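You operate a simulated robot arm through the tools that you are given. There is no shell and no other tool. Be economical: measure what you need, move in short steps, check, and stop when the job is done.

The job below is to be done with a simulated robot arm. You get a single attempt, and the scene is never put back.

## Task
Seal the open branch pipe with the NBR ring and the steel cap, latch it and fill the line.
Fine: up to the FULL line, fill valve shut after; nothing runs out on the bed.

It is judged by the outcome, as a careful person would: the job done as asked, and still so three seconds after it is handed in. It fails if anything else is knocked over, pushed out of place, dropped, spilled or broken. A push-on lid holds only when it is set on centred and level and pressed home; a screw cap is set on level and turned clockwise until tight.

## Robot
A 6-joint arm with a two-finger parallel gripper on a trunk, on a base that drives. Base frame: it is fixed to the floor where the robot stands at the start and does not move with it; the origin is under the middle of the robot, x ahead of it, y to its left, z up; the surface under the hand at the start is at about z = 0.86. Units: m, degrees, N and s.
With the tool pointing down near the work surface it reaches from about 0.1 to 0.84 m from the robot's upright axis, wherever it stands. Its first joint turns from -115.0 to 115.0 degrees. Places, roughly: branch pipe [0.6, -0.2, 0.9]; clamp lever [0.5, -0.9, 1]; flush switch [0.4, -0.2, 0.9]; hold key [0.4, -0.2, 0.9]; level glass [0.8, -0.4, 1.2]; red latch [0.6, -0.3, 1]; relief knob [0.8, -1, 1]; test bench [0.7, -0.7, 0.8]; test drain valve [0.3, -0.7, 0.8]; test fill valve [0.3, -0.3, 0.8]; test pump valve [0.3, -0.9, 0.8]; test vent valve [0.3, -0.6, 0.8]. Payload 4.2 kg.
The tool frame sits at the grasp point between the pads (the TCP): z along the fingers, y along the line on which they close. The tips reach 0.023 m beyond it. Largest opening 0.094 m; finger width 0.038, thickness 0.01; the body of the gripper, 0.054 by 0.096 m, starts 0.039 m behind the TCP.
Orientation is told as [roll, pitch, yaw] about the base's x, y, z axes, in that order, counted from this pose: with the fingers straight down and closing along the base's y, the tool's x points along the base's -x, its y along +y and its z along -z.

## Interface
- The arm moves only by the tool step_arm. Its argument "deltas" is a list of rows, each an object of numbers (a shift or turn left out is 0, a gripper value left out holds the last): "ax", "ay", "az": the turn, a rotation vector about the tool's x, y, z in degrees; "tx", "ty", "tz": the shift along the tool's x, y, z in m; "gripper": the opening, from 0 (shut) to 1 (fully open). In form: [{"ax": .., "ay": .., "az": .., "tx": .., "ty": .., "tz": .., "gripper": ..}, ...]. A call has 1 to 8 rows; each row shifts and turns the commanded pose from where the row before left it, along the tool's axes as they then stand. Rows are played at 5 a second. More than 0.05 m and 8.6 degrees between two rows, or a gripper value outside its range, and nothing of the call is played. A pose out of reach is approached as far as the arm can. The call stops where the force on the tool passes 80 N (or 10 N more than at its start, if that is more) or the arm is blocked; 0.2 s more then pass. The fingers move at their own pace (about 0.108 m/s each) and stop on an object; they squeeze with about 32 N. The grip force told is the motor's: it shows also when the fingers shut on nothing. Time passes only in rows, and 0.2 s behind the last, so rows that do not move let the fingers close. It gives the time, the measured TCP pose, the force on the tool (base axes), the opening and the grip force at its end, in the units of the frame above (readings bear some noise), with the torque about the TCP (base axes, N m) and any sound that the robot's microphone picked up, and new pictures: "pictures" is both (left out), scene, wrist or none.
- Cameras (640 x 400 px; columns grow to the right, rows downward): "scene" is now at [0.2084, 0.1382, 1.5515]; the picture's right is [-0.71, -0.70, 0.00], its down [-0.50, 0.51, -0.70] and it looks along [0.49, -0.50, -0.72] (base axes); focal length 284 px, centre (320, 200). "wrist" rides on the gripper at [0.086, 0.016, -0.074] in the tool frame; the picture's right is [-0.18, 0.98, 0.00], its down [-0.58, -0.11, -0.81] and it looks along [-0.79, -0.15, 0.59] (tool axes); focal length 243 px, centre (320, 200). There is no depth. A picture from a camera that has moved, and an enlarged one, comes with that camera's place and axes in the base frame and with its lens.
- move_column(by): slides the trunk up (or, below 0, down) by that many m; the arm and the scene camera ride with it, the base frame stays. It gives what a move gives, with no picture.
- drive_base(legs): drives the robot by 1 to 6 legs, each [ahead, turn to the left] in m and degrees, along the robot's own axes; the way and the turn of a leg run together, so that a leg with both is an arc; at most 1.5 m and 180 degrees a leg. The arm and the cameras ride along, it lands a little off, and it stops where it bumps. It gives what a move gives, and a new picture of the scene camera.
- head_to(pan, tilt): turns the head with the scene camera to pan (to the left, within 80 degrees either way) and tilt (down, from -29 to 69), counted from straight ahead of the robot. It gives what a move gives, and a new picture of the scene camera.
- enlarge(camera, box): a new picture of the part [left, top, right, bottom] of that camera's present view, enlarged. The clock stands still meanwhile.
- hand_in(): hands the job in; it is judged then, once.

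Work in short steps. Places have to be worked out from the pictures, the camera data and where the tool is seen: move nearer, look again, correct. Check each grasp and each placing, and mend what went wrong. You have 120 turns and 260 pictures in all, those below and enlarged ones among them. Open the gripper and draw the arm clear of the work before you hand the job in, unless the task says otherwise; then end with one line.

The tools are called as a command line: name --argument value ..., lists and objects as JSON in quotes. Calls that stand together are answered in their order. step_arm: Moves the arm, as the interface text tells. Its arguments: {"type":"object","properties":{"deltas":{"type":"array","items":{"type":"object","properties":{"ax":{"type":"number"},"ay":{"type":"number"},"az":{"type":"number"},"tx":{"type":"number"},"ty":{"type":"number"},"tz":{"type":"number"},"gripper":{"type":"number"}}}},"pictures":{"type":"string","enum":["both","scene","wrist","none"]}},"required":["deltas"]} The other tools are called the same way: move_column (by) slides the trunk up or down; drive_base (legs) drives the base; head_to (pan, tilt) turns the head that bears the scene camera; enlarge (camera, box) takes an enlarged picture of a part of a camera's view; hand_in () hands the job in.

At the start:

```text
time: 0.0
ee_pos: [0.5329, -0.2827, 1.2047]
orientation: [0.0, 0.0, 0.0]
ft_force: [0.2, 0.0, -0.1]
wrist_torque: [-0.02, -0.03, 0.0]
opening: 0.0942
grip_force: 0.1
trunk travel left (down, up): [-0.925, 0.065]
robot x, y, heading: [0.001, -0.0005, -0.1]
head pan, tilt: [-45.4, 45.7]
```

scene: 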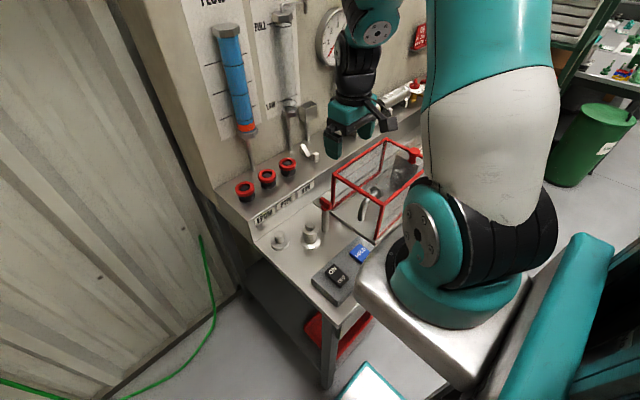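
wrist: 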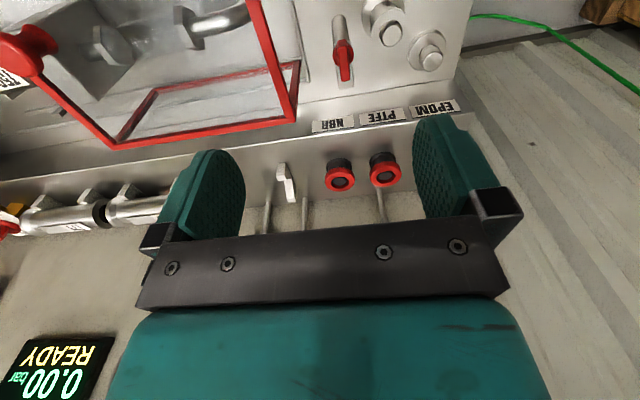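

The scene shows a bench with a ring rack (EPDM, PTFE, NBR labels), a red-framed guard, and an ON/HOLD box. I enlarge both views to identify the parts.

enlarge --camera "scene" --box '[220, 80, 440, 220]'

enlarge --camera "scene" --box '[230, 180, 430, 310]'

enlarge --camera "scene" --box '[180, 0, 440, 160]'

enlarge --camera "wrist" --box '[220, 0, 480, 220]'

```text
2.86 times, centred on (330, 150) of scene
camera zoom: at [0.2084, 0.1382, 1.5515], right [-0.71, -0.7, 0.0], down [-0.5, 0.51, -0.7], along [0.49, -0.5, -0.72], focal length 811 px, centre (291, 343)
```

zoom: 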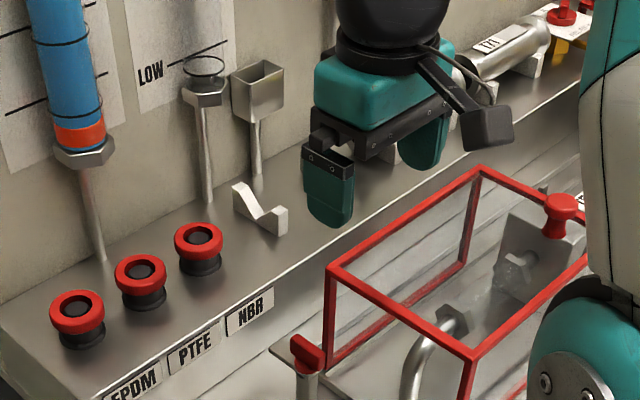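

```text
3.08 times, centred on (330, 245) of scene
camera zoom: at [0.2084, 0.1382, 1.5515], right [-0.71, -0.7, 0.0], down [-0.5, 0.51, -0.7], along [0.49, -0.5, -0.72], focal length 873 px, centre (289, 62)
```

zoom: 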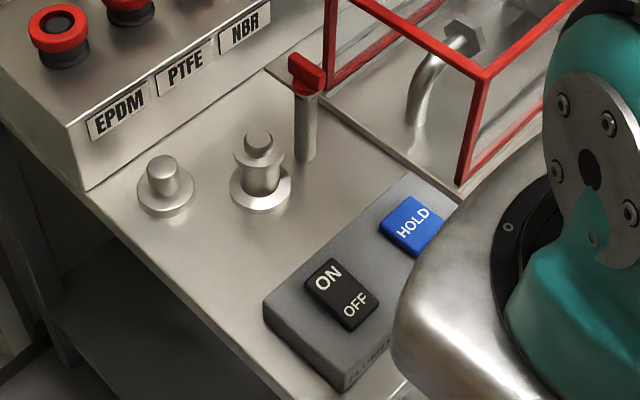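

```text
2.46 times, centred on (310, 80) of scene
camera zoom: at [0.2084, 0.1382, 1.5515], right [-0.71, -0.7, 0.0], down [-0.5, 0.51, -0.7], along [0.49, -0.5, -0.72], focal length 698 px, centre (345, 495)
```

zoom: 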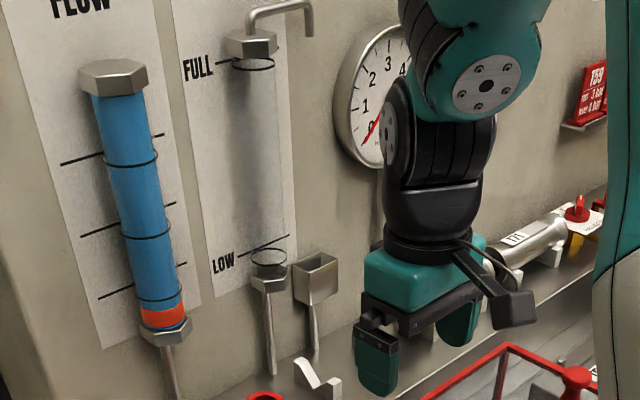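

```text
1.82 times, centred on (350, 110) of wrist
camera zoom: at [0.4469, -0.2674, 1.2793], right [0.18, 0.98, 0.0], down [0.58, -0.11, 0.81], along [0.79, -0.15, -0.59], focal length 441 px, centre (266, 364)
```

zoom: 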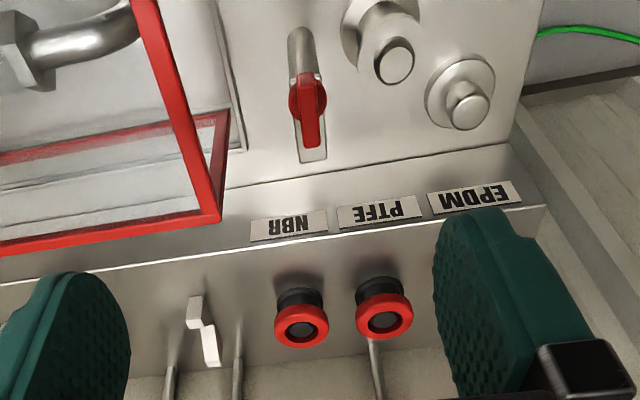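

I see what look like the branch pipe (~0.57,-0.20), a knobbed steel cap (~0.62,-0.125), and rings on the shelf. I move the hand back and to the left to bring the wrist camera closer to them.

step_arm --deltas '[{"tx": 0.04, "ty": 0.04}, {"tx": 0.04, "ty": 0.04, "tz": 0.03}, {"tx": 0.02, "ty": 0.02, "tz": 0.04}, {"tz": 0.03}, {}]'

enlarge --camera "wrist" --box '[160, 0, 480, 200]'

head_to --pan -60 --tilt 60

```text
refused: row 1 steps farther than a row can; nothing moved
```

```text
2.00 times, centred on (320, 100) of wrist
camera zoom: at [0.4469, -0.2674, 1.2793], right [0.18, 0.98, 0.0], down [0.58, -0.11, 0.81], along [0.79, -0.15, -0.59], focal length 485 px, centre (320, 400)
```

zoom: 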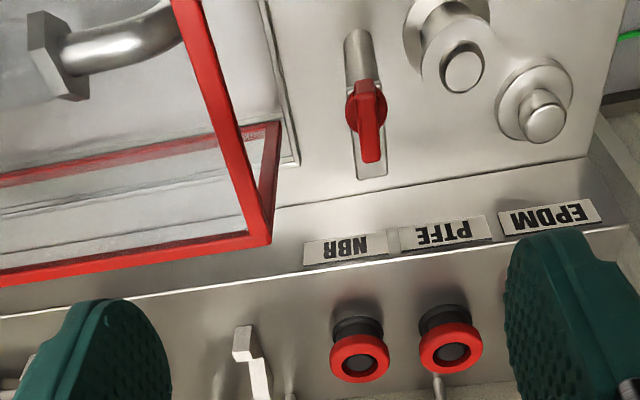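

```text
time: 0.8
ee_pos: [0.5342, -0.2847, 1.2047]
orientation: [0.0, 0.0, 0.0]
ft_force: [0.3, 0.7, -0.1]
wrist_torque: [0.0, 0.0, 0.0]
opening: 0.0937
grip_force: 0.0
trunk travel left (down, up): [-0.925, 0.065]
robot x, y, heading: [-0.0038, -0.0006, -0.1]
head pan, tilt: [-60.0, 60.0]
camera scene: at [0.1851, 0.1379, 1.533], right [-0.87, -0.5, 0.0], down [-0.43, 0.75, -0.5], along [0.25, -0.43, -0.87], focal length 284 px, centre (320, 200)
```

scene: 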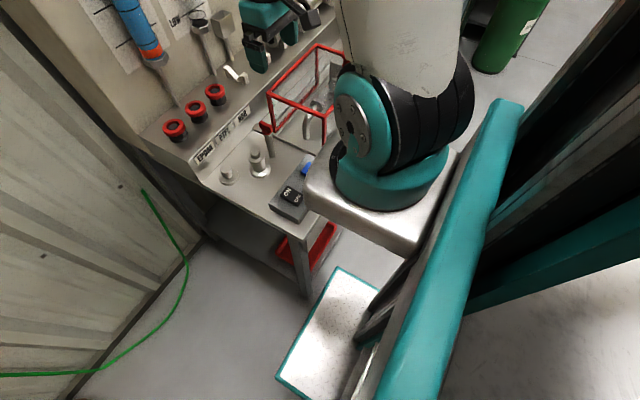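

The row limit is 0.05 m combined, so I resend it in smaller rows and look back toward the bench.

step_arm --deltas '[{"tx": 0.03, "ty": 0.03}, {"tx": 0.03, "ty": 0.03, "tz": 0.02}, {"tx": 0.03, "ty": 0.03, "tz": 0.02}, {"tz": 0.04}, {"tz": 0.02}, {}]'

enlarge --camera "wrist" --box '[160, 0, 480, 200]'

head_to --pan -50 --tilt 30

```text
time: 2.2
ee_pos: [0.4699, -0.2043, 1.1067]
orientation: [0.0, 0.0, 0.1]
ft_force: [0.3, 0.0, 0.3]
wrist_torque: [0.04, -0.01, 0.03]
opening: 0.0941
grip_force: 0.0
out of reach, approached as far as the arm can: row 3
trunk travel left (down, up): [-0.925, 0.065]
robot x, y, heading: [-0.0016, -0.0012, 0.1]
head pan, tilt: [-60.0, 60.0]
camera scene: at [0.185, 0.1379, 1.533], right [-0.87, -0.5, 0.0], down [-0.43, 0.75, -0.5], along [0.25, -0.43, -0.87], focal length 284 px, centre (320, 200)
camera wrist: at [0.384, -0.1895, 1.1812], right [0.18, 0.98, 0.0], down [0.58, -0.11, 0.81], along [0.79, -0.15, -0.59], focal length 243 px, centre (320, 200)
```

scene: 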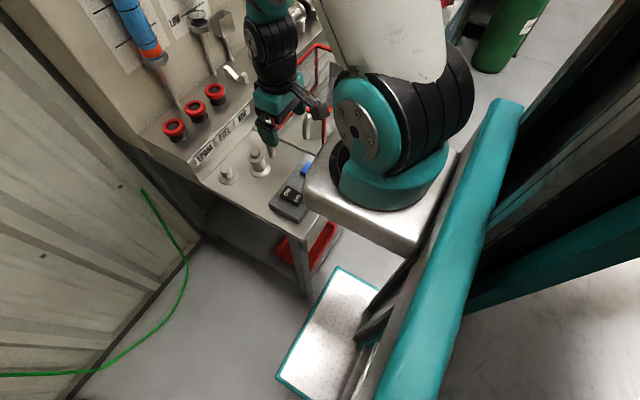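
wrist: 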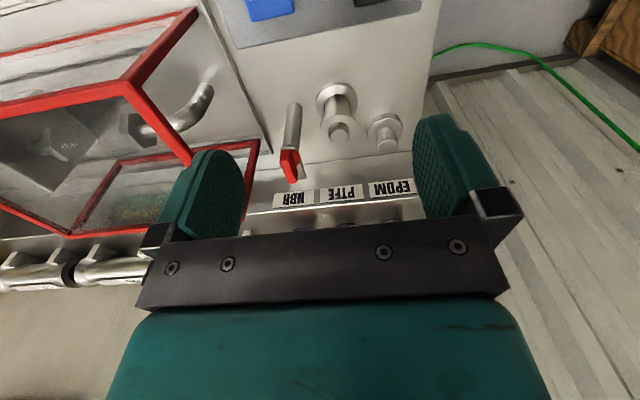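

```text
2.00 times, centred on (320, 100) of wrist
camera zoom: at [0.384, -0.1895, 1.1812], right [0.18, 0.98, 0.0], down [0.58, -0.11, 0.81], along [0.79, -0.15, -0.59], focal length 485 px, centre (320, 400)
```

zoom: 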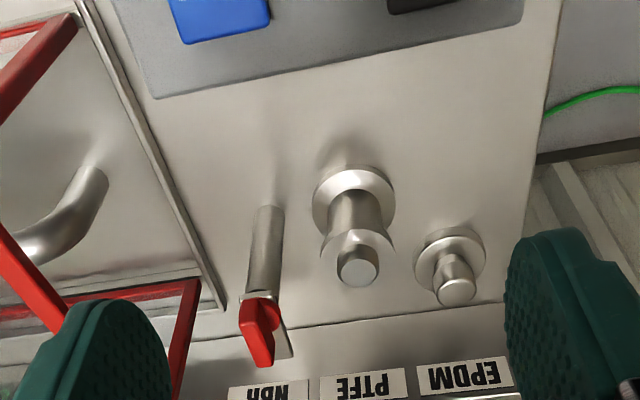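

```text
time: 3.1
ee_pos: [0.47, -0.2051, 1.1054]
orientation: [-0.1, 0.0, 0.1]
ft_force: [-0.4, -0.7, 1.1]
wrist_torque: [0.0, -0.02, -0.02]
opening: 0.094
grip_force: 0.0
trunk travel left (down, up): [-0.925, 0.065]
robot x, y, heading: [-0.0, -0.0009, -0.1]
head pan, tilt: [-50.0, 30.0]
camera scene: at [0.2098, 0.1264, 1.575], right [-0.77, -0.64, 0.0], down [-0.32, 0.38, -0.87], along [0.56, -0.66, -0.5], focal length 284 px, centre (320, 200)
```

scene: 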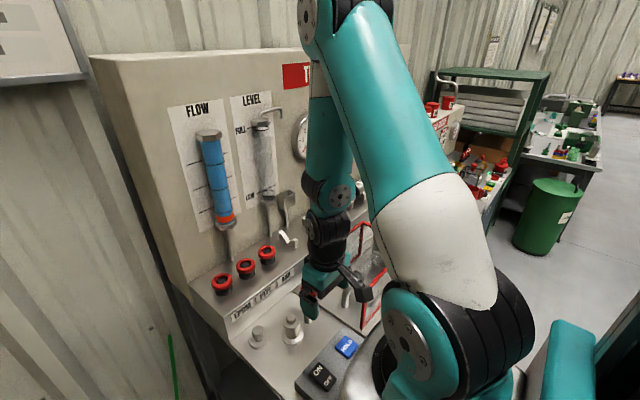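

The pipe stub has a narrower nose, and the cap is a flanged piece with a knob. I enlarge the wall signs and the control box.

enlarge --camera "scene" --box '[170, 50, 330, 250]'

enlarge --camera "scene" --box '[200, 230, 400, 400]'

enlarge --camera "wrist" --box '[260, 60, 440, 180]'

```text
2.00 times, centred on (250, 150) of scene
camera zoom: at [0.2098, 0.1264, 1.575], right [-0.77, -0.64, 0.0], down [-0.32, 0.38, -0.87], along [0.56, -0.66, -0.5], focal length 568 px, centre (460, 300)
```

zoom: 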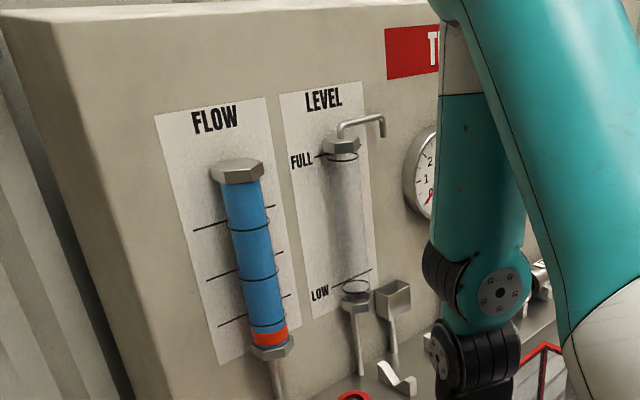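

```text
2.35 times, centred on (300, 315) of scene
camera zoom: at [0.2098, 0.1264, 1.575], right [-0.77, -0.64, 0.0], down [-0.32, 0.38, -0.87], along [0.56, -0.66, -0.5], focal length 668 px, centre (367, -71)
```

zoom: 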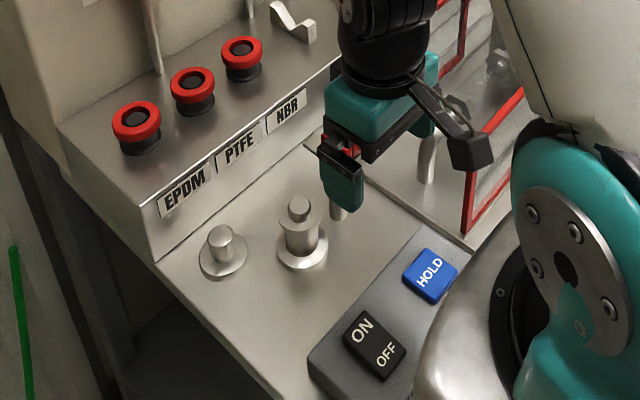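

```text
3.33 times, centred on (350, 120) of wrist
camera zoom: at [0.384, -0.1896, 1.1815], right [0.18, 0.98, 0.0], down [0.58, -0.11, 0.81], along [0.79, -0.15, -0.59], focal length 809 px, centre (220, 467)
```

zoom: 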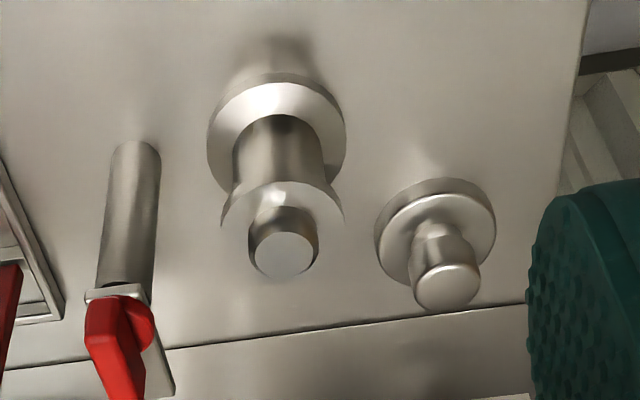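

The rings and pipe are clear enough for now. I still need to see the fill valve on the bench front, so I back the robot off 0.45 m and look.

drive_base --legs '[[-0.45, 0]]'

head_to --pan -35 --tilt 42

```text
time: 5.8
ee_pos: [0.0178, -0.2062, 1.1055]
orientation: [0.0, 0.0, -0.2]
ft_force: [-0.5, -0.8, -0.3]
wrist_torque: [0.0, -0.01, 0.01]
opening: 0.0939
grip_force: 0.0
trunk travel left (down, up): [-0.925, 0.065]
robot x, y, heading: [-0.4573, -0.0005, -0.2]
head pan, tilt: [-50.0, 30.0]
camera scene: at [-0.2435, 0.1264, 1.5751], right [-0.77, -0.64, 0.0], down [-0.32, 0.38, -0.87], along [0.55, -0.66, -0.5], focal length 284 px, centre (320, 200)
```

scene: 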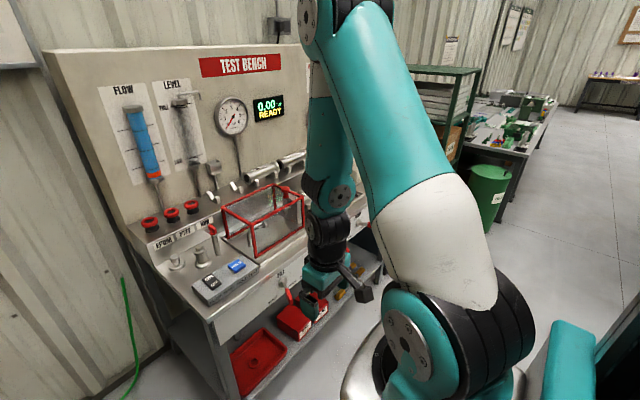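

```text
time: 6.6
ee_pos: [0.0166, -0.2051, 1.1065]
orientation: [0.0, 0.0, -0.2]
ft_force: [-0.1, 0.5, 0.0]
wrist_torque: [-0.03, 0.0, -0.02]
opening: 0.0941
grip_force: 0.1
trunk travel left (down, up): [-0.925, 0.065]
robot x, y, heading: [-0.4515, -0.0029, 0.0]
head pan, tilt: [-35.0, 42.0]
camera scene: at [-0.2332, 0.1476, 1.5568], right [-0.58, -0.82, 0.0], down [-0.55, 0.39, -0.74], along [0.61, -0.43, -0.67], focal length 284 px, centre (320, 200)
```

scene: 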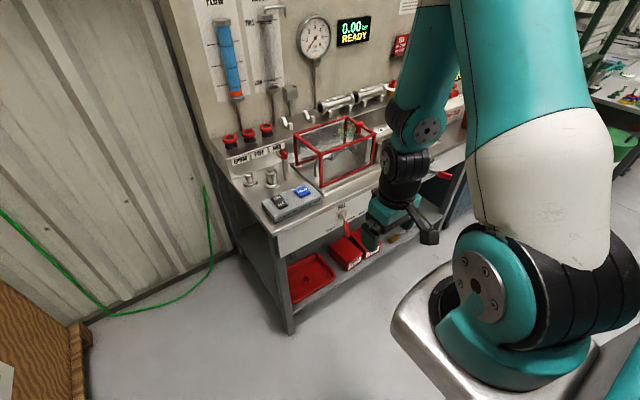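

Now the fill valve with its label is visible below the bench edge. I enlarge it and the wrist view.

enlarge --camera "scene" --box '[270, 170, 390, 270]'

enlarge --camera "wrist" --box '[0, 0, 640, 250]'

enlarge --camera "scene" --box '[210, 80, 390, 220]'

```text
4.00 times, centred on (330, 220) of scene
camera zoom: at [-0.2332, 0.1476, 1.5568], right [-0.58, -0.82, 0.0], down [-0.55, 0.39, -0.74], along [0.61, -0.43, -0.67], focal length 1135 px, centre (280, 120)
```

zoom: 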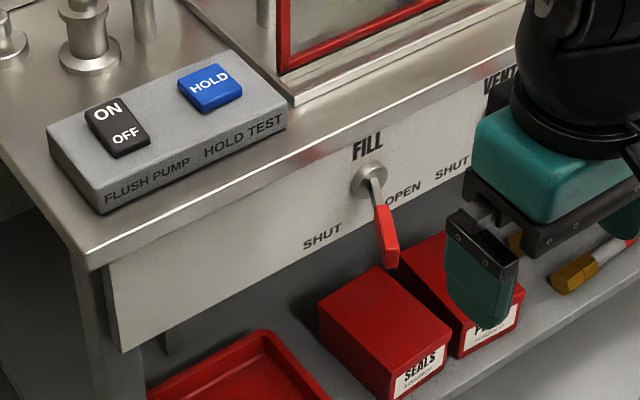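

```text
1.00 times, centred on (320, 125) of wrist (not enlarged: the box is as wide or as high as the picture)
camera zoom: at [-0.0702, -0.19, 1.1815], right [0.19, 0.98, 0.0], down [0.58, -0.11, 0.81], along [0.79, -0.15, -0.59], focal length 243 px, centre (320, 275)
```

zoom: 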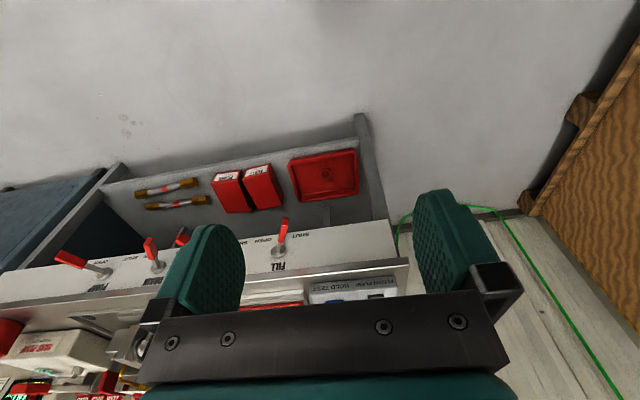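

```text
2.86 times, centred on (300, 150) of scene
camera zoom: at [-0.2332, 0.1476, 1.5568], right [-0.58, -0.82, 0.0], down [-0.55, 0.39, -0.74], along [0.61, -0.43, -0.67], focal length 811 px, centre (377, 343)
```

zoom: 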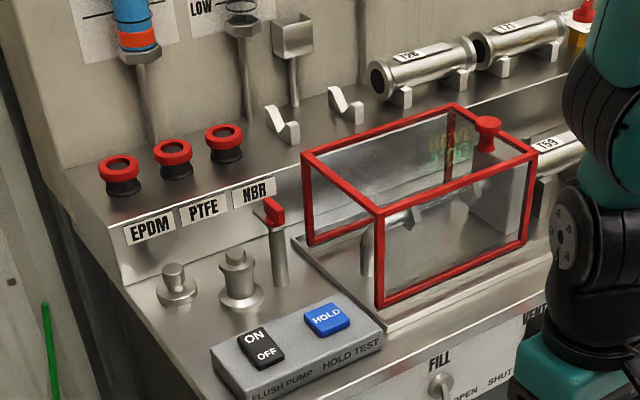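

The fill lever hangs between SHUT and OPEN labels, so I need a straight-on look. I pitch the hand up so the wrist camera looks level and lower it in front of the valve.

step_arm --deltas '[{"ay": -8, "ty": -0.03}, {"ay": -8, "ty": -0.03}, {"ay": -8, "ty": -0.03}, {"ay": -8}, {"ay": -5}, {}]' --pictures "none"

move_column --by -0.3

step_arm --deltas '[{}]'

```text
time: 8.0
ee_pos: [0.0243, -0.3068, 1.1027]
orientation: [-0.1, -37.2, -0.2]
ft_force: [-0.5, -0.5, -0.1]
wrist_torque: [0.0, -0.01, -0.01]
opening: 0.094
grip_force: 0.0
out of reach, approached as far as the arm can: row 1, 4, 5
trunk travel left (down, up): [-0.925, 0.065]
robot x, y, heading: [-0.4539, 0.0016, -0.1]
head pan, tilt: [-35.0, 42.0]
```

```text
time: 11.0
ee_pos: [0.0246, -0.3065, 0.8039]
orientation: [0.1, -37.0, -0.2]
ft_force: [0.4, 0.5, 0.9]
wrist_torque: [0.01, -0.02, 0.0]
opening: 0.094
grip_force: 0.1
trunk travel left (down, up): [-0.625, 0.365]
robot x, y, heading: [-0.4548, 0.0006, -0.2]
head pan, tilt: [-35.0, 42.0]
```

```text
time: 11.4
ee_pos: [0.0235, -0.3059, 0.8032]
orientation: [0.2, -37.0, -0.2]
ft_force: [-0.8, -0.2, 0.3]
wrist_torque: [-0.01, 0.03, -0.01]
opening: 0.0937
grip_force: 0.1
trunk travel left (down, up): [-0.625, 0.365]
robot x, y, heading: [-0.4522, 0.0036, -0.3]
head pan, tilt: [-35.0, 42.0]
camera scene: at [-0.2332, 0.1477, 1.2568], right [-0.58, -0.82, 0.0], down [-0.55, 0.39, -0.74], along [0.61, -0.43, -0.67], focal length 284 px, centre (320, 200)
camera wrist: at [-0.0892, -0.2903, 0.8104], right [0.15, 0.98, 0.11], down [-0.02, -0.11, 0.99], along [0.99, -0.15, 0.0], focal length 243 px, centre (320, 200)
```

scene: 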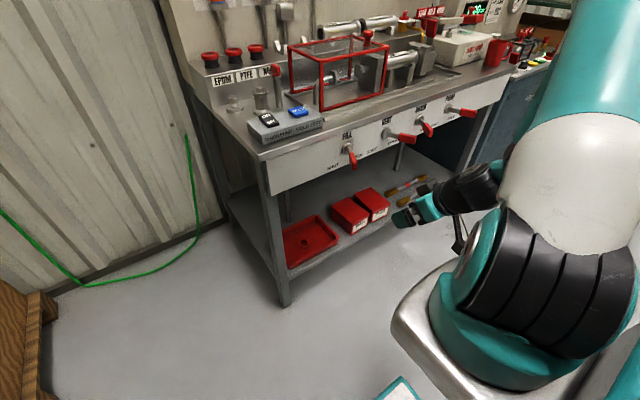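
wrist: 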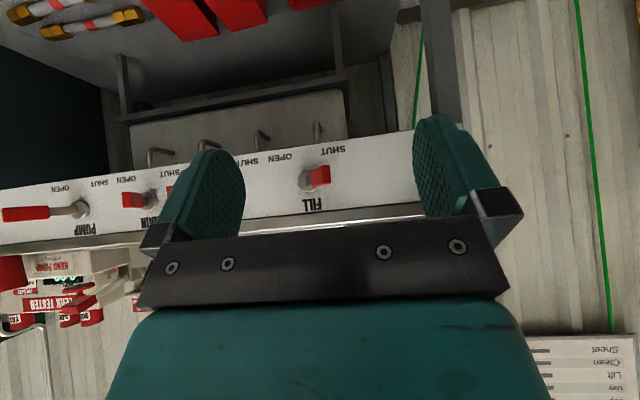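

enlarge --camera "wrist" --box '[240, 130, 400, 230]'

enlarge --camera "scene" --box '[310, 80, 510, 200]'

enlarge --camera "wrist" --box '[0, 130, 240, 280]'

```text
4.00 times, centred on (320, 180) of wrist
camera zoom: at [-0.0892, -0.2903, 0.8104], right [0.15, 0.98, 0.11], down [-0.02, -0.11, 0.99], along [0.99, -0.15, 0.0], focal length 970 px, centre (320, 280)
```

zoom: 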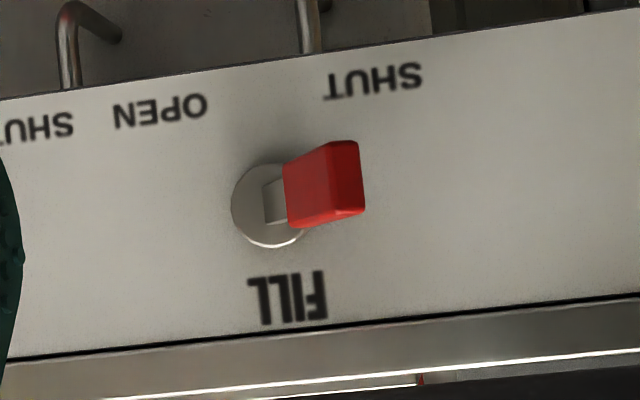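

```text
3.20 times, centred on (410, 140) of scene
camera zoom: at [-0.2332, 0.1477, 1.2568], right [-0.58, -0.82, 0.0], down [-0.55, 0.39, -0.74], along [0.61, -0.43, -0.67], focal length 908 px, centre (32, 392)
```

zoom: 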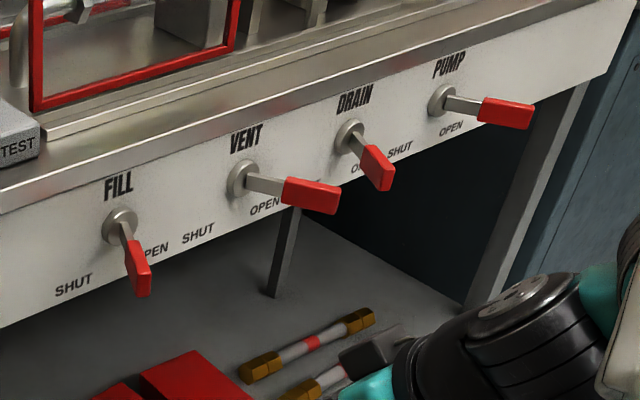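

```text
2.67 times, centred on (120, 205) of wrist
camera zoom: at [-0.0892, -0.2903, 0.8104], right [0.15, 0.98, 0.11], down [-0.02, -0.11, 0.99], along [0.99, -0.15, 0.0], focal length 647 px, centre (853, 187)
```

zoom: 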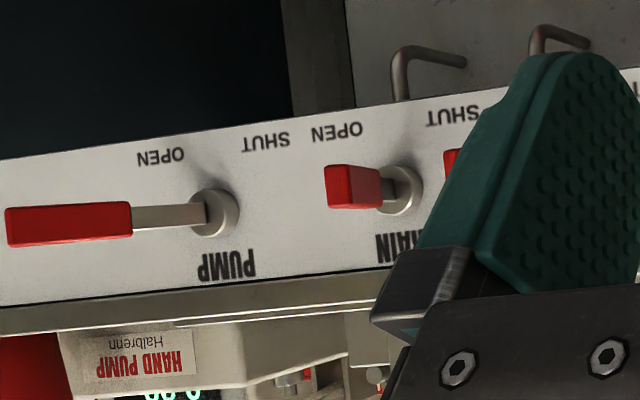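

SHUT/OPEN: the FILL and DRAIN levers lean to SHUT and VENT and PUMP lean to OPEN; the levers swing sideways about an upright pin at about (0.34,-0.37,0.78). Now I raise the column, restore the straight-down pose and drive back up to the bench for the ring.

move_column --by 0.36

step_arm --deltas '[{"ay": 8, "ty": 0.02}, {"ay": 8, "ty": 0.02}, {"ay": 8, "ty": 0.02}, {"ay": 8}, {"ay": 5}, {}]' --pictures "none"

drive_base --legs '[[0.45, 0]]'

```text
time: 14.9
ee_pos: [0.0231, -0.3055, 1.1629]
orientation: [0.1, -36.9, -0.2]
ft_force: [0.3, -0.1, 0.2]
wrist_torque: [0.0, 0.03, 0.02]
opening: 0.0939
grip_force: 0.1
trunk travel left (down, up): [-0.985, 0.005]
robot x, y, heading: [-0.4574, 0.0026, -0.2]
head pan, tilt: [-35.0, 42.0]
```

```text
time: 16.3
ee_pos: [0.0272, -0.25, 1.1607]
orientation: [0.1, 0.1, -0.1]
ft_force: [-0.3, 0.3, 0.9]
wrist_torque: [-0.01, -0.05, -0.01]
opening: 0.0938
grip_force: 0.0
out of reach, approached as far as the arm can: row 1
trunk travel left (down, up): [-0.985, 0.005]
robot x, y, heading: [-0.4576, 0.0056, -0.4]
head pan, tilt: [-35.0, 42.0]
```

```text
time: 19.1
ee_pos: [0.4814, -0.2504, 1.1613]
orientation: [0.1, 0.0, 0.0]
ft_force: [-0.1, -0.5, 1.0]
wrist_torque: [0.01, 0.03, -0.01]
opening: 0.0939
grip_force: 0.1
trunk travel left (down, up): [-0.985, 0.005]
robot x, y, heading: [0.0004, -0.002, -0.1]
head pan, tilt: [-35.0, 42.0]
camera scene: at [0.2203, 0.1469, 1.6168], right [-0.57, -0.82, 0.0], down [-0.55, 0.38, -0.74], along [0.61, -0.43, -0.67], focal length 284 px, centre (320, 200)
```

scene: 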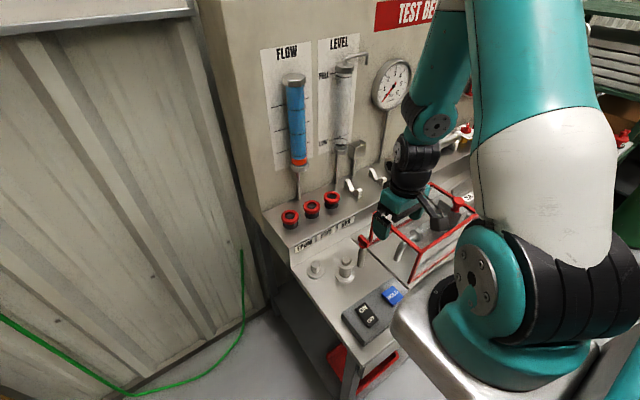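

I enlarge both views to triangulate the NBR ring, pipe and cap.

enlarge --camera "scene" --box '[270, 170, 390, 290]'

enlarge --camera "wrist" --box '[200, 50, 460, 230]'

```text
3.33 times, centred on (330, 230) of scene
camera zoom: at [0.2203, 0.1469, 1.6168], right [-0.57, -0.82, 0.0], down [-0.55, 0.38, -0.74], along [0.61, -0.43, -0.67], focal length 946 px, centre (287, 100)
```

zoom: 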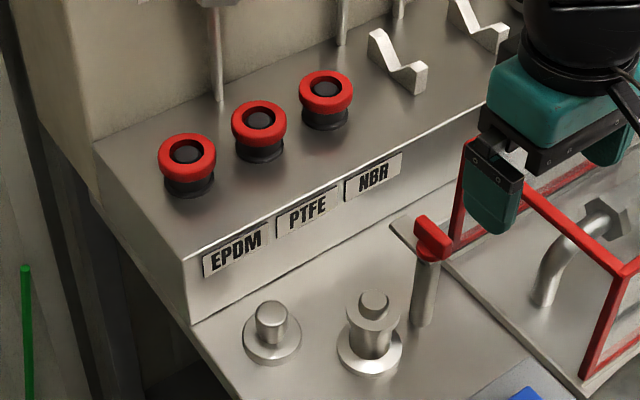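

```text
2.22 times, centred on (330, 140) of wrist
camera zoom: at [0.3957, -0.2352, 1.2364], right [0.19, 0.98, 0.0], down [0.58, -0.11, 0.81], along [0.79, -0.15, -0.59], focal length 539 px, centre (298, 333)
```

zoom: 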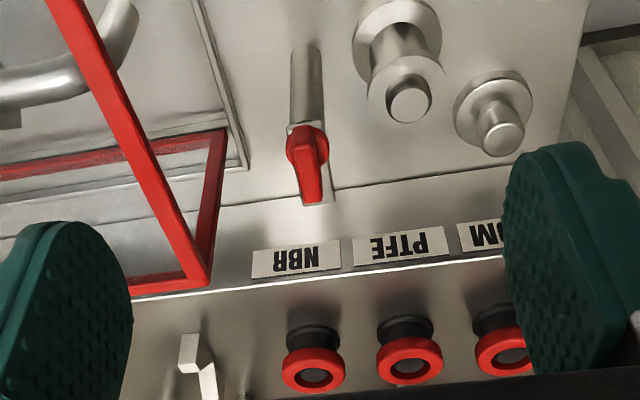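

By triangulation: NBR ring centre ≈ (0.778,-0.294,0.993), rings 0.08 apart, OD ≈ 0.054. I set the opening to ~0.07 so a finger fits between the rings, and move above the NBR ring.

step_arm --deltas '[{"tx": -0.045, "ty": -0.01, "gripper": 0.75}, {"tx": -0.045, "ty": -0.01}, {"tx": -0.045, "ty": -0.01}, {"tx": -0.045, "ty": -0.01}, {"tx": -0.04, "ty": -0.004}, {"tx": -0.04}, {"tx": -0.037}, {}]'

```text
time: 20.9
ee_pos: [0.7798, -0.2956, 1.1605]
orientation: [0.1, 0.1, -0.1]
ft_force: [0.3, -0.3, 0.0]
wrist_torque: [0.02, 0.0, 0.01]
opening: 0.0704
grip_force: 0.0
trunk travel left (down, up): [-0.985, 0.005]
robot x, y, heading: [-0.0003, -0.0003, 0.2]
head pan, tilt: [-35.0, 42.0]
camera scene: at [0.2206, 0.1469, 1.6168], right [-0.57, -0.82, 0.0], down [-0.55, 0.38, -0.74], along [0.61, -0.43, -0.67], focal length 284 px, centre (320, 200)
camera wrist: at [0.6931, -0.2801, 1.2356], right [0.19, 0.98, 0.0], down [0.58, -0.11, 0.81], along [0.79, -0.15, -0.59], focal length 243 px, centre (320, 200)
```

scene: 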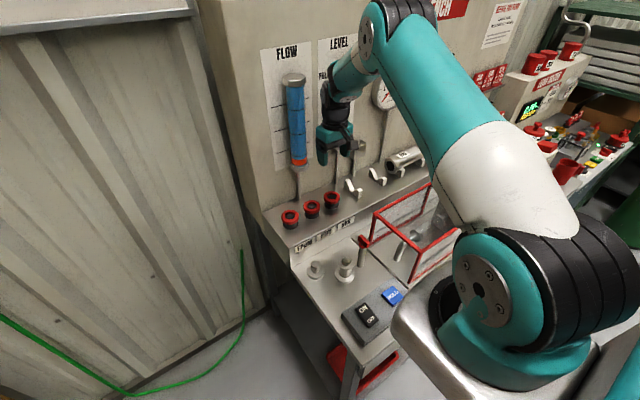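
wrist: 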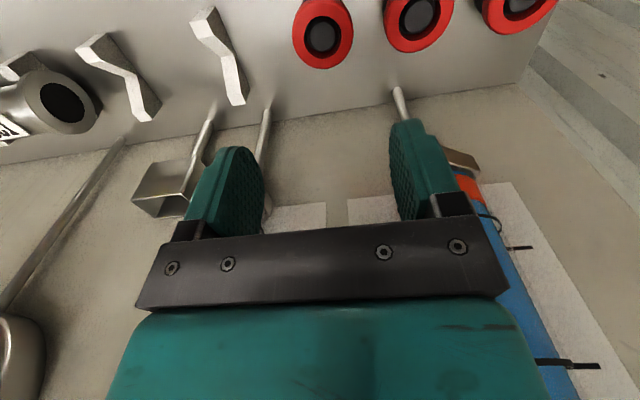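

The ring's position is confirmed at (0.778,-0.294). I descend to just above and check.

step_arm --deltas '[{"tz": 0.04, "ty": 0.0015, "tx": 0.0015}, {"tz": 0.04}, {"tz": 0.03}, {}]'

enlarge --camera "scene" --box '[280, 130, 400, 220]'

```text
time: 21.9
ee_pos: [0.7777, -0.2937, 1.0511]
orientation: [0.1, 0.0, 0.0]
ft_force: [0.8, 0.5, 0.4]
wrist_torque: [-0.04, -0.05, -0.02]
opening: 0.0707
grip_force: 0.1
trunk travel left (down, up): [-0.985, 0.005]
robot x, y, heading: [-0.0033, 0.0014, -0.4]
head pan, tilt: [-35.0, 42.0]
camera scene: at [0.2206, 0.1468, 1.6168], right [-0.57, -0.82, 0.0], down [-0.55, 0.38, -0.74], along [0.61, -0.43, -0.67], focal length 284 px, centre (320, 200)
camera wrist: at [0.6919, -0.2781, 1.1255], right [0.18, 0.98, 0.0], down [0.58, -0.11, 0.81], along [0.79, -0.15, -0.59], focal length 243 px, centre (320, 200)
```

scene: 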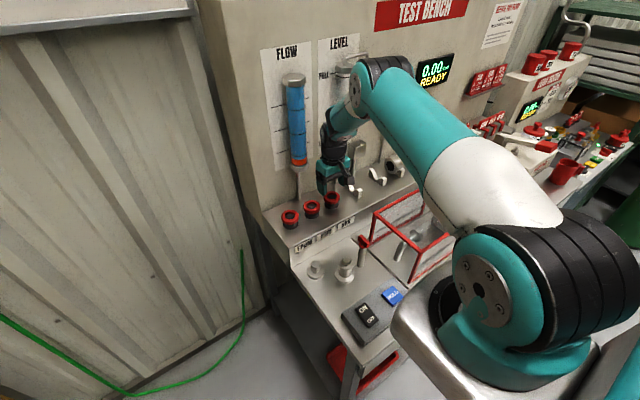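
wrist: 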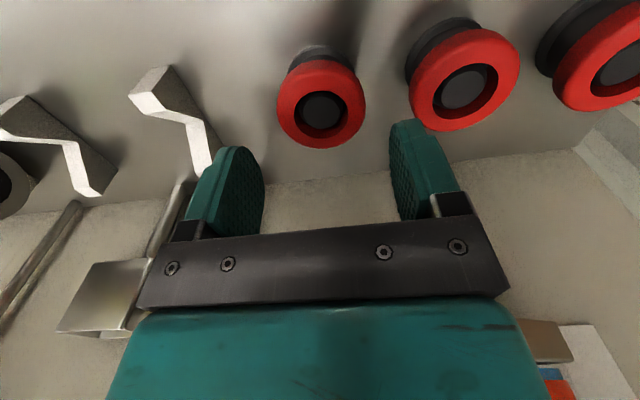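

```text
4.44 times, centred on (340, 175) of scene
camera zoom: at [0.2206, 0.1468, 1.6168], right [-0.57, -0.82, 0.0], down [-0.55, 0.38, -0.74], along [0.61, -0.43, -0.67], focal length 1261 px, centre (231, 311)
```

zoom: 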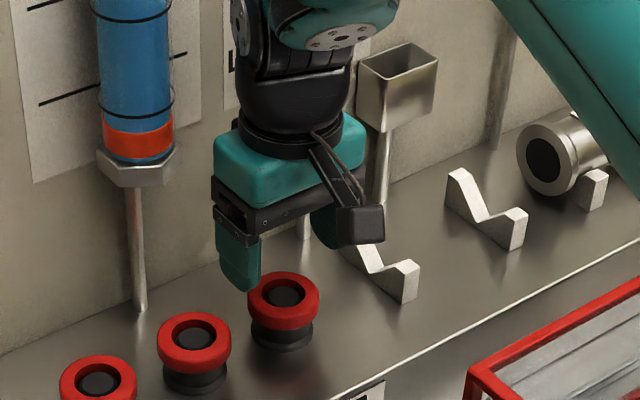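

Aligned; I lower the fingers around the ring to TCP z≈0.997 and close.

step_arm --deltas '[{"tz": 0.03}, {"tz": 0.014}, {"tz": 0.01}, {}, {"gripper": 0.45}, {"gripper": 0.3}, {"gripper": 0.3}]'

enlarge --camera "scene" --box '[280, 130, 400, 220]'

```text
time: 23.4
ee_pos: [0.7767, -0.2929, 0.9972]
orientation: [0.2, 0.0, -0.1]
ft_force: [0.2, 0.1, 0.2]
wrist_torque: [-0.05, 0.01, -0.01]
opening: 0.0527
grip_force: 32.5
trunk travel left (down, up): [-0.985, 0.005]
robot x, y, heading: [0.0025, -0.0035, -0.0]
head pan, tilt: [-35.0, 42.0]
camera scene: at [0.2205, 0.1469, 1.6168], right [-0.57, -0.82, 0.0], down [-0.55, 0.38, -0.74], along [0.61, -0.43, -0.67], focal length 284 px, centre (320, 200)
camera wrist: at [0.691, -0.2781, 1.0718], right [0.19, 0.98, 0.0], down [0.58, -0.11, 0.81], along [0.79, -0.15, -0.59], focal length 243 px, centre (320, 200)
```

scene: 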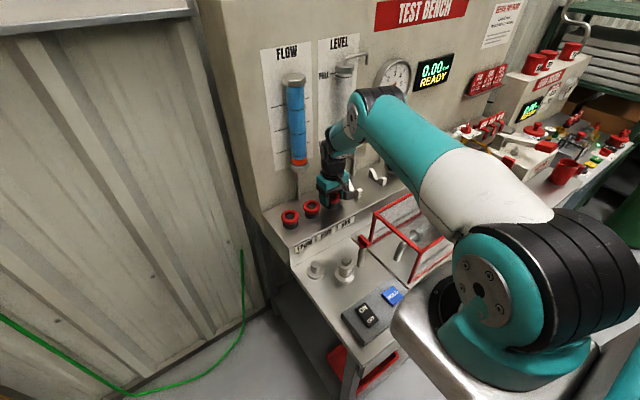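
wrist: 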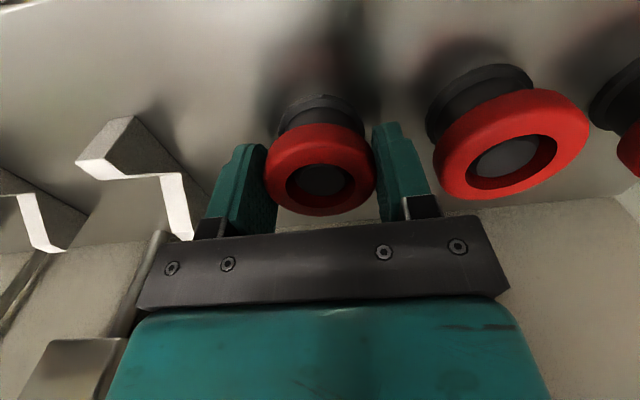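

```text
4.44 times, centred on (340, 175) of scene
camera zoom: at [0.2205, 0.1469, 1.6168], right [-0.57, -0.82, 0.0], down [-0.55, 0.38, -0.74], along [0.61, -0.43, -0.67], focal length 1261 px, centre (231, 311)
```

zoom: 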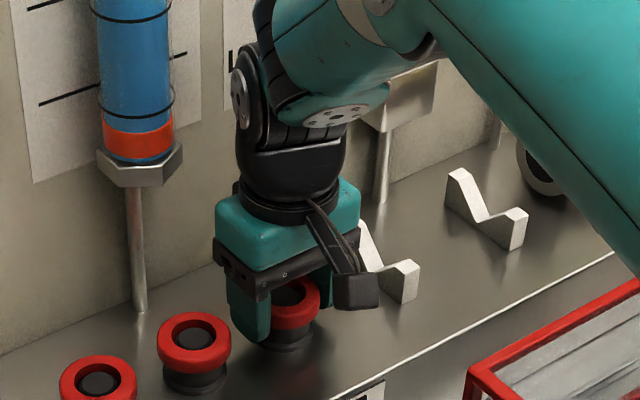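

Gripped at 0.0527 m, 32 N. I lift straight up and check.

step_arm --deltas '[{"tz": -0.02}, {"tz": -0.04}, {"tz": -0.04}, {}]'

enlarge --camera "scene" --box '[280, 130, 400, 220]'

enlarge --camera "wrist" --box '[180, 0, 480, 240]'

```text
time: 24.4
ee_pos: [0.777, -0.2926, 1.098]
orientation: [0.0, 0.0, -0.1]
ft_force: [0.8, -0.2, 1.4]
wrist_torque: [0.0, 0.0, -0.01]
opening: 0.053
grip_force: 31.8
trunk travel left (down, up): [-0.985, 0.005]
robot x, y, heading: [0.0035, 0.0016, -0.2]
head pan, tilt: [-35.0, 42.0]
camera scene: at [0.2204, 0.147, 1.6168], right [-0.57, -0.82, 0.0], down [-0.55, 0.38, -0.74], along [0.61, -0.43, -0.67], focal length 284 px, centre (320, 200)
camera wrist: at [0.6916, -0.2771, 1.1727], right [0.18, 0.98, 0.0], down [0.58, -0.11, 0.81], along [0.79, -0.15, -0.59], focal length 243 px, centre (320, 200)
```

scene: 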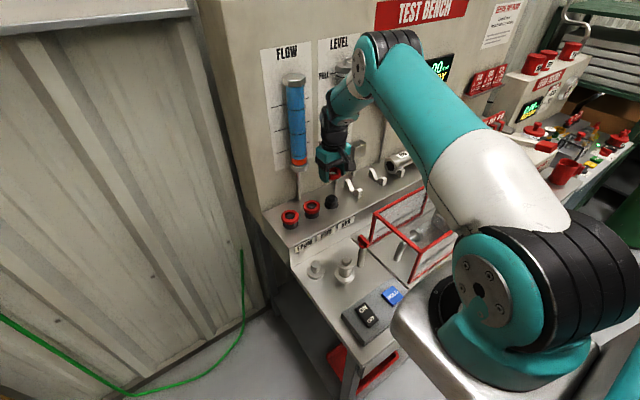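
wrist: 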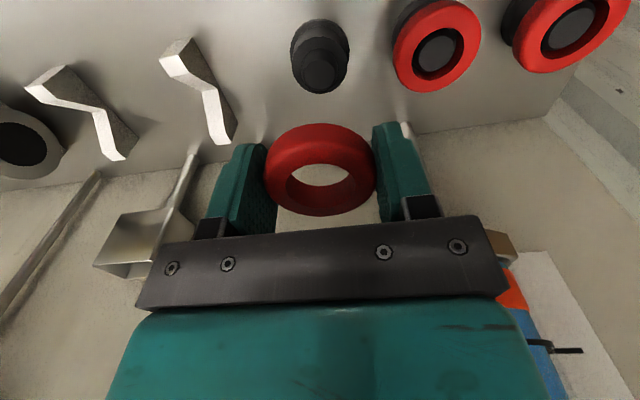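

```text
4.44 times, centred on (340, 175) of scene
camera zoom: at [0.2204, 0.147, 1.6168], right [-0.57, -0.82, 0.0], down [-0.55, 0.38, -0.74], along [0.61, -0.43, -0.67], focal length 1261 px, centre (231, 311)
```

zoom: 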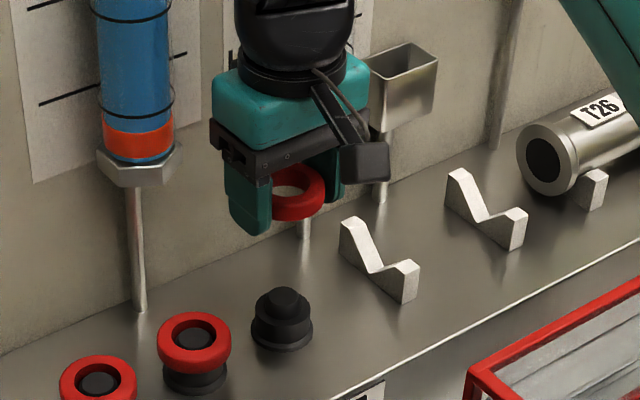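

```text
1.67 times, centred on (330, 120) of wrist
camera zoom: at [0.6916, -0.2771, 1.1727], right [0.18, 0.98, 0.0], down [0.58, -0.11, 0.81], along [0.79, -0.15, -0.59], focal length 404 px, centre (303, 333)
```

zoom: 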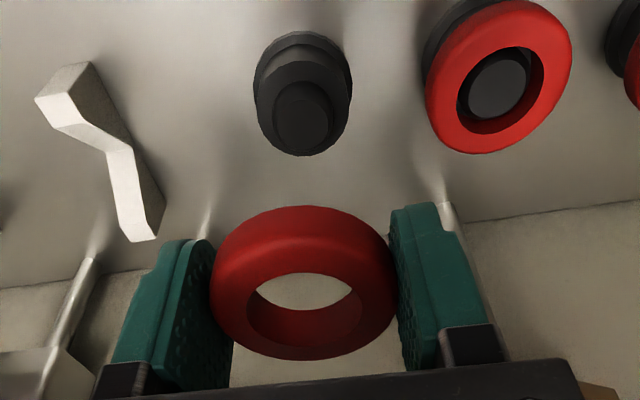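

The ring is cleanly held. The pipe nose is ≈(0.583,-0.203,0.935) with the latch post close at (0.58,-0.265), so I'll approach with fingers closing along x (yaw −90°) to keep clear of it. First I move over the pipe.

step_arm --deltas '[{"tx": 0.045, "tz": -0.02}, {"tx": 0.045, "ty": 0.02}, {"tx": 0.04, "ty": 0.025}, {"tx": 0.035, "ty": 0.03}, {"tx": 0.03, "ty": 0.014}, {"az": 8}, {"az": 8}, {"az": 8}]' --pictures "none"

step_arm --deltas '[{"az": 8.25}, {"az": 8.25}, {"az": 8.25}, {"az": 8.25}, {"az": 8.25}, {"az": 8.25}, {"az": 8.25}, {"az": 8.25}]'

```text
time: 26.2
ee_pos: [0.5816, -0.2044, 1.1171]
orientation: [0.1, 0.0, -24.1]
ft_force: [-0.6, -1.0, -0.4]
wrist_torque: [-0.01, 0.01, -0.01]
opening: 0.053
grip_force: 31.7
trunk travel left (down, up): [-0.985, 0.005]
robot x, y, heading: [-0.002, -0.001, -0.0]
head pan, tilt: [-35.0, 42.0]
```

```text
time: 28.1
ee_pos: [0.5824, -0.2035, 1.1179]
orientation: [0.0, 0.1, -90.3]
ft_force: [0.0, 0.0, -0.2]
wrist_torque: [0.0, 0.02, 0.0]
opening: 0.0529
grip_force: 32.1
trunk travel left (down, up): [-0.985, 0.005]
robot x, y, heading: [-0.0008, 0.0046, -0.2]
head pan, tilt: [-35.0, 42.0]
camera scene: at [0.2205, 0.1469, 1.6168], right [-0.57, -0.82, 0.0], down [-0.55, 0.38, -0.74], along [0.61, -0.43, -0.67], focal length 284 px, centre (320, 200)
camera wrist: at [0.5995, -0.1185, 1.1925], right [0.98, -0.19, 0.0], down [-0.11, -0.58, 0.81], along [-0.15, -0.79, -0.59], focal length 243 px, centre (320, 200)
```

scene: 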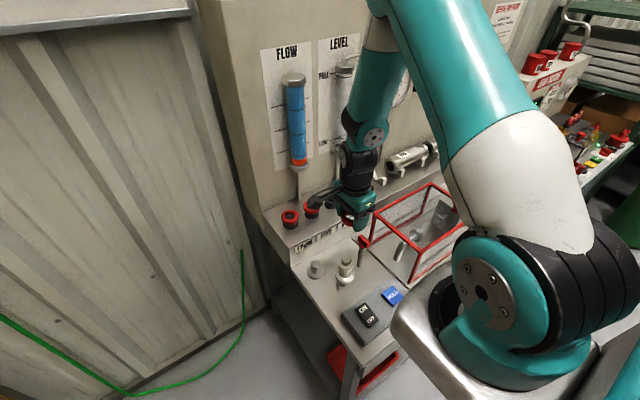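
wrist: 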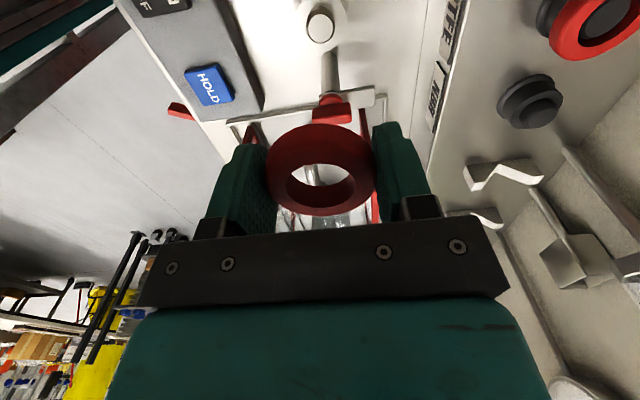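

enlarge --camera "wrist" --box '[220, 0, 420, 140]'

enlarge --camera "scene" --box '[300, 180, 420, 290]'

```text
2.86 times, centred on (320, 70) of wrist
camera zoom: at [0.5995, -0.1185, 1.1925], right [0.98, -0.19, 0.0], down [-0.11, -0.58, 0.81], along [-0.15, -0.79, -0.59], focal length 693 px, centre (320, 571)
```

zoom: 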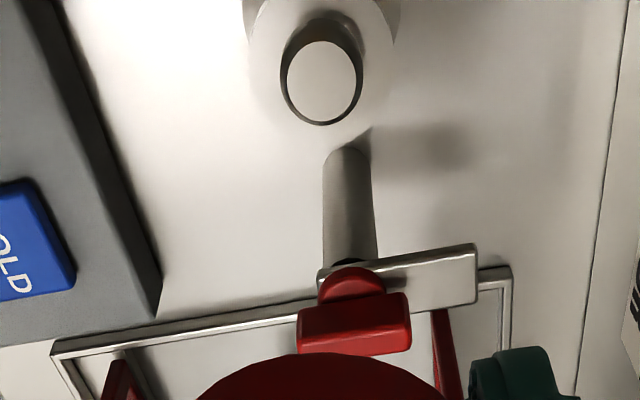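

```text
3.64 times, centred on (360, 235) of scene
camera zoom: at [0.2205, 0.1469, 1.6168], right [-0.57, -0.82, 0.0], down [-0.55, 0.38, -0.74], along [0.61, -0.43, -0.67], focal length 1032 px, centre (174, 73)
```

zoom: 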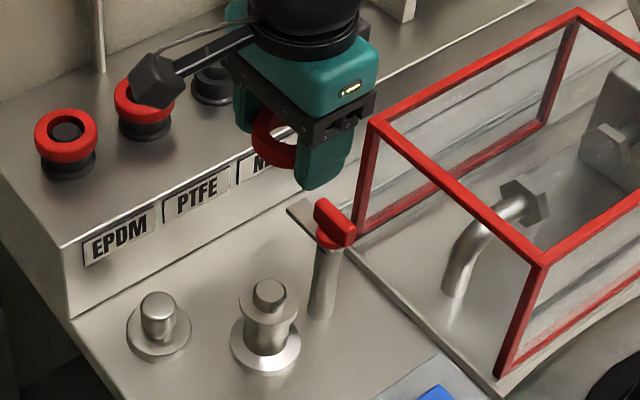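

enlarge --camera "wrist" --box '[240, 110, 400, 230]'

```text
3.33 times, centred on (320, 170) of wrist
camera zoom: at [0.5995, -0.1185, 1.1925], right [0.98, -0.19, 0.0], down [-0.11, -0.58, 0.81], along [-0.15, -0.79, -0.59], focal length 809 px, centre (320, 300)
```

zoom: 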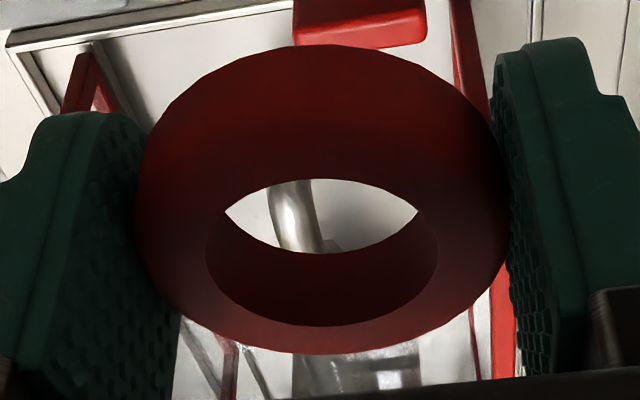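

The ring's centre is within a few mm of the TCP. I lower it to just above the nose and check the centring through the hole.

step_arm --deltas '[{"tz": 0.045}, {"tz": 0.045}, {"tz": 0.045}, {"tz": 0.013}, {}]' --pictures "none"

enlarge --camera "wrist" --box '[240, 70, 400, 230]'

enlarge --camera "scene" --box '[310, 210, 400, 290]'

```text
time: 29.2
ee_pos: [0.5813, -0.2039, 0.9697]
orientation: [0.1, 0.0, -90.1]
ft_force: [1.7, 0.3, 0.2]
wrist_torque: [0.0, 0.01, 0.03]
opening: 0.0526
grip_force: 31.4
trunk travel left (down, up): [-0.985, 0.005]
robot x, y, heading: [-0.0015, -0.0011, -0.3]
head pan, tilt: [-35.0, 42.0]
```

```text
2.50 times, centred on (320, 150) of wrist
camera zoom: at [0.5986, -0.1184, 1.0451], right [0.98, -0.19, 0.0], down [-0.11, -0.58, 0.81], along [-0.15, -0.79, -0.59], focal length 606 px, centre (320, 325)
```

zoom: 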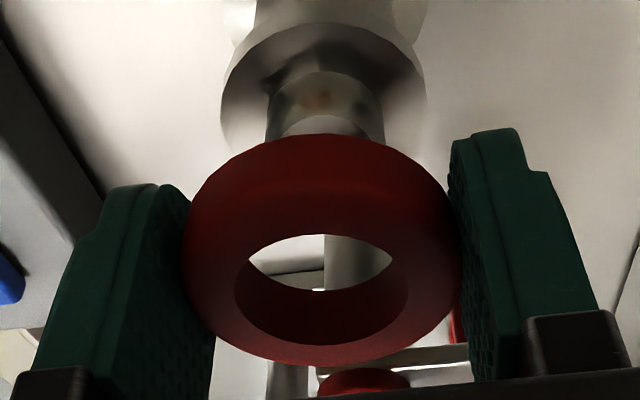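

```text
5.00 times, centred on (355, 250) of scene
camera zoom: at [0.2206, 0.1469, 1.6168], right [-0.57, -0.82, 0.0], down [-0.55, 0.38, -0.74], along [0.61, -0.43, -0.67], focal length 1419 px, centre (145, -50)
```

zoom: 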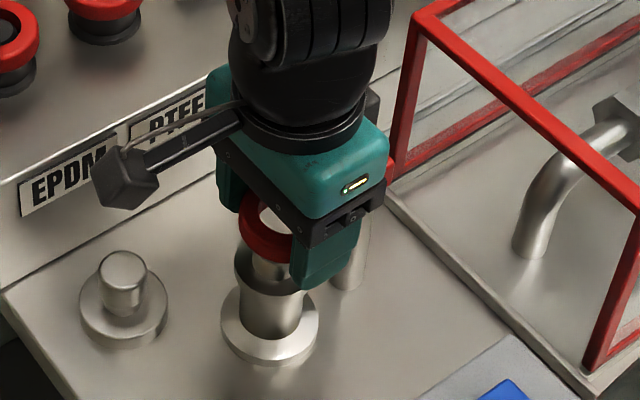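

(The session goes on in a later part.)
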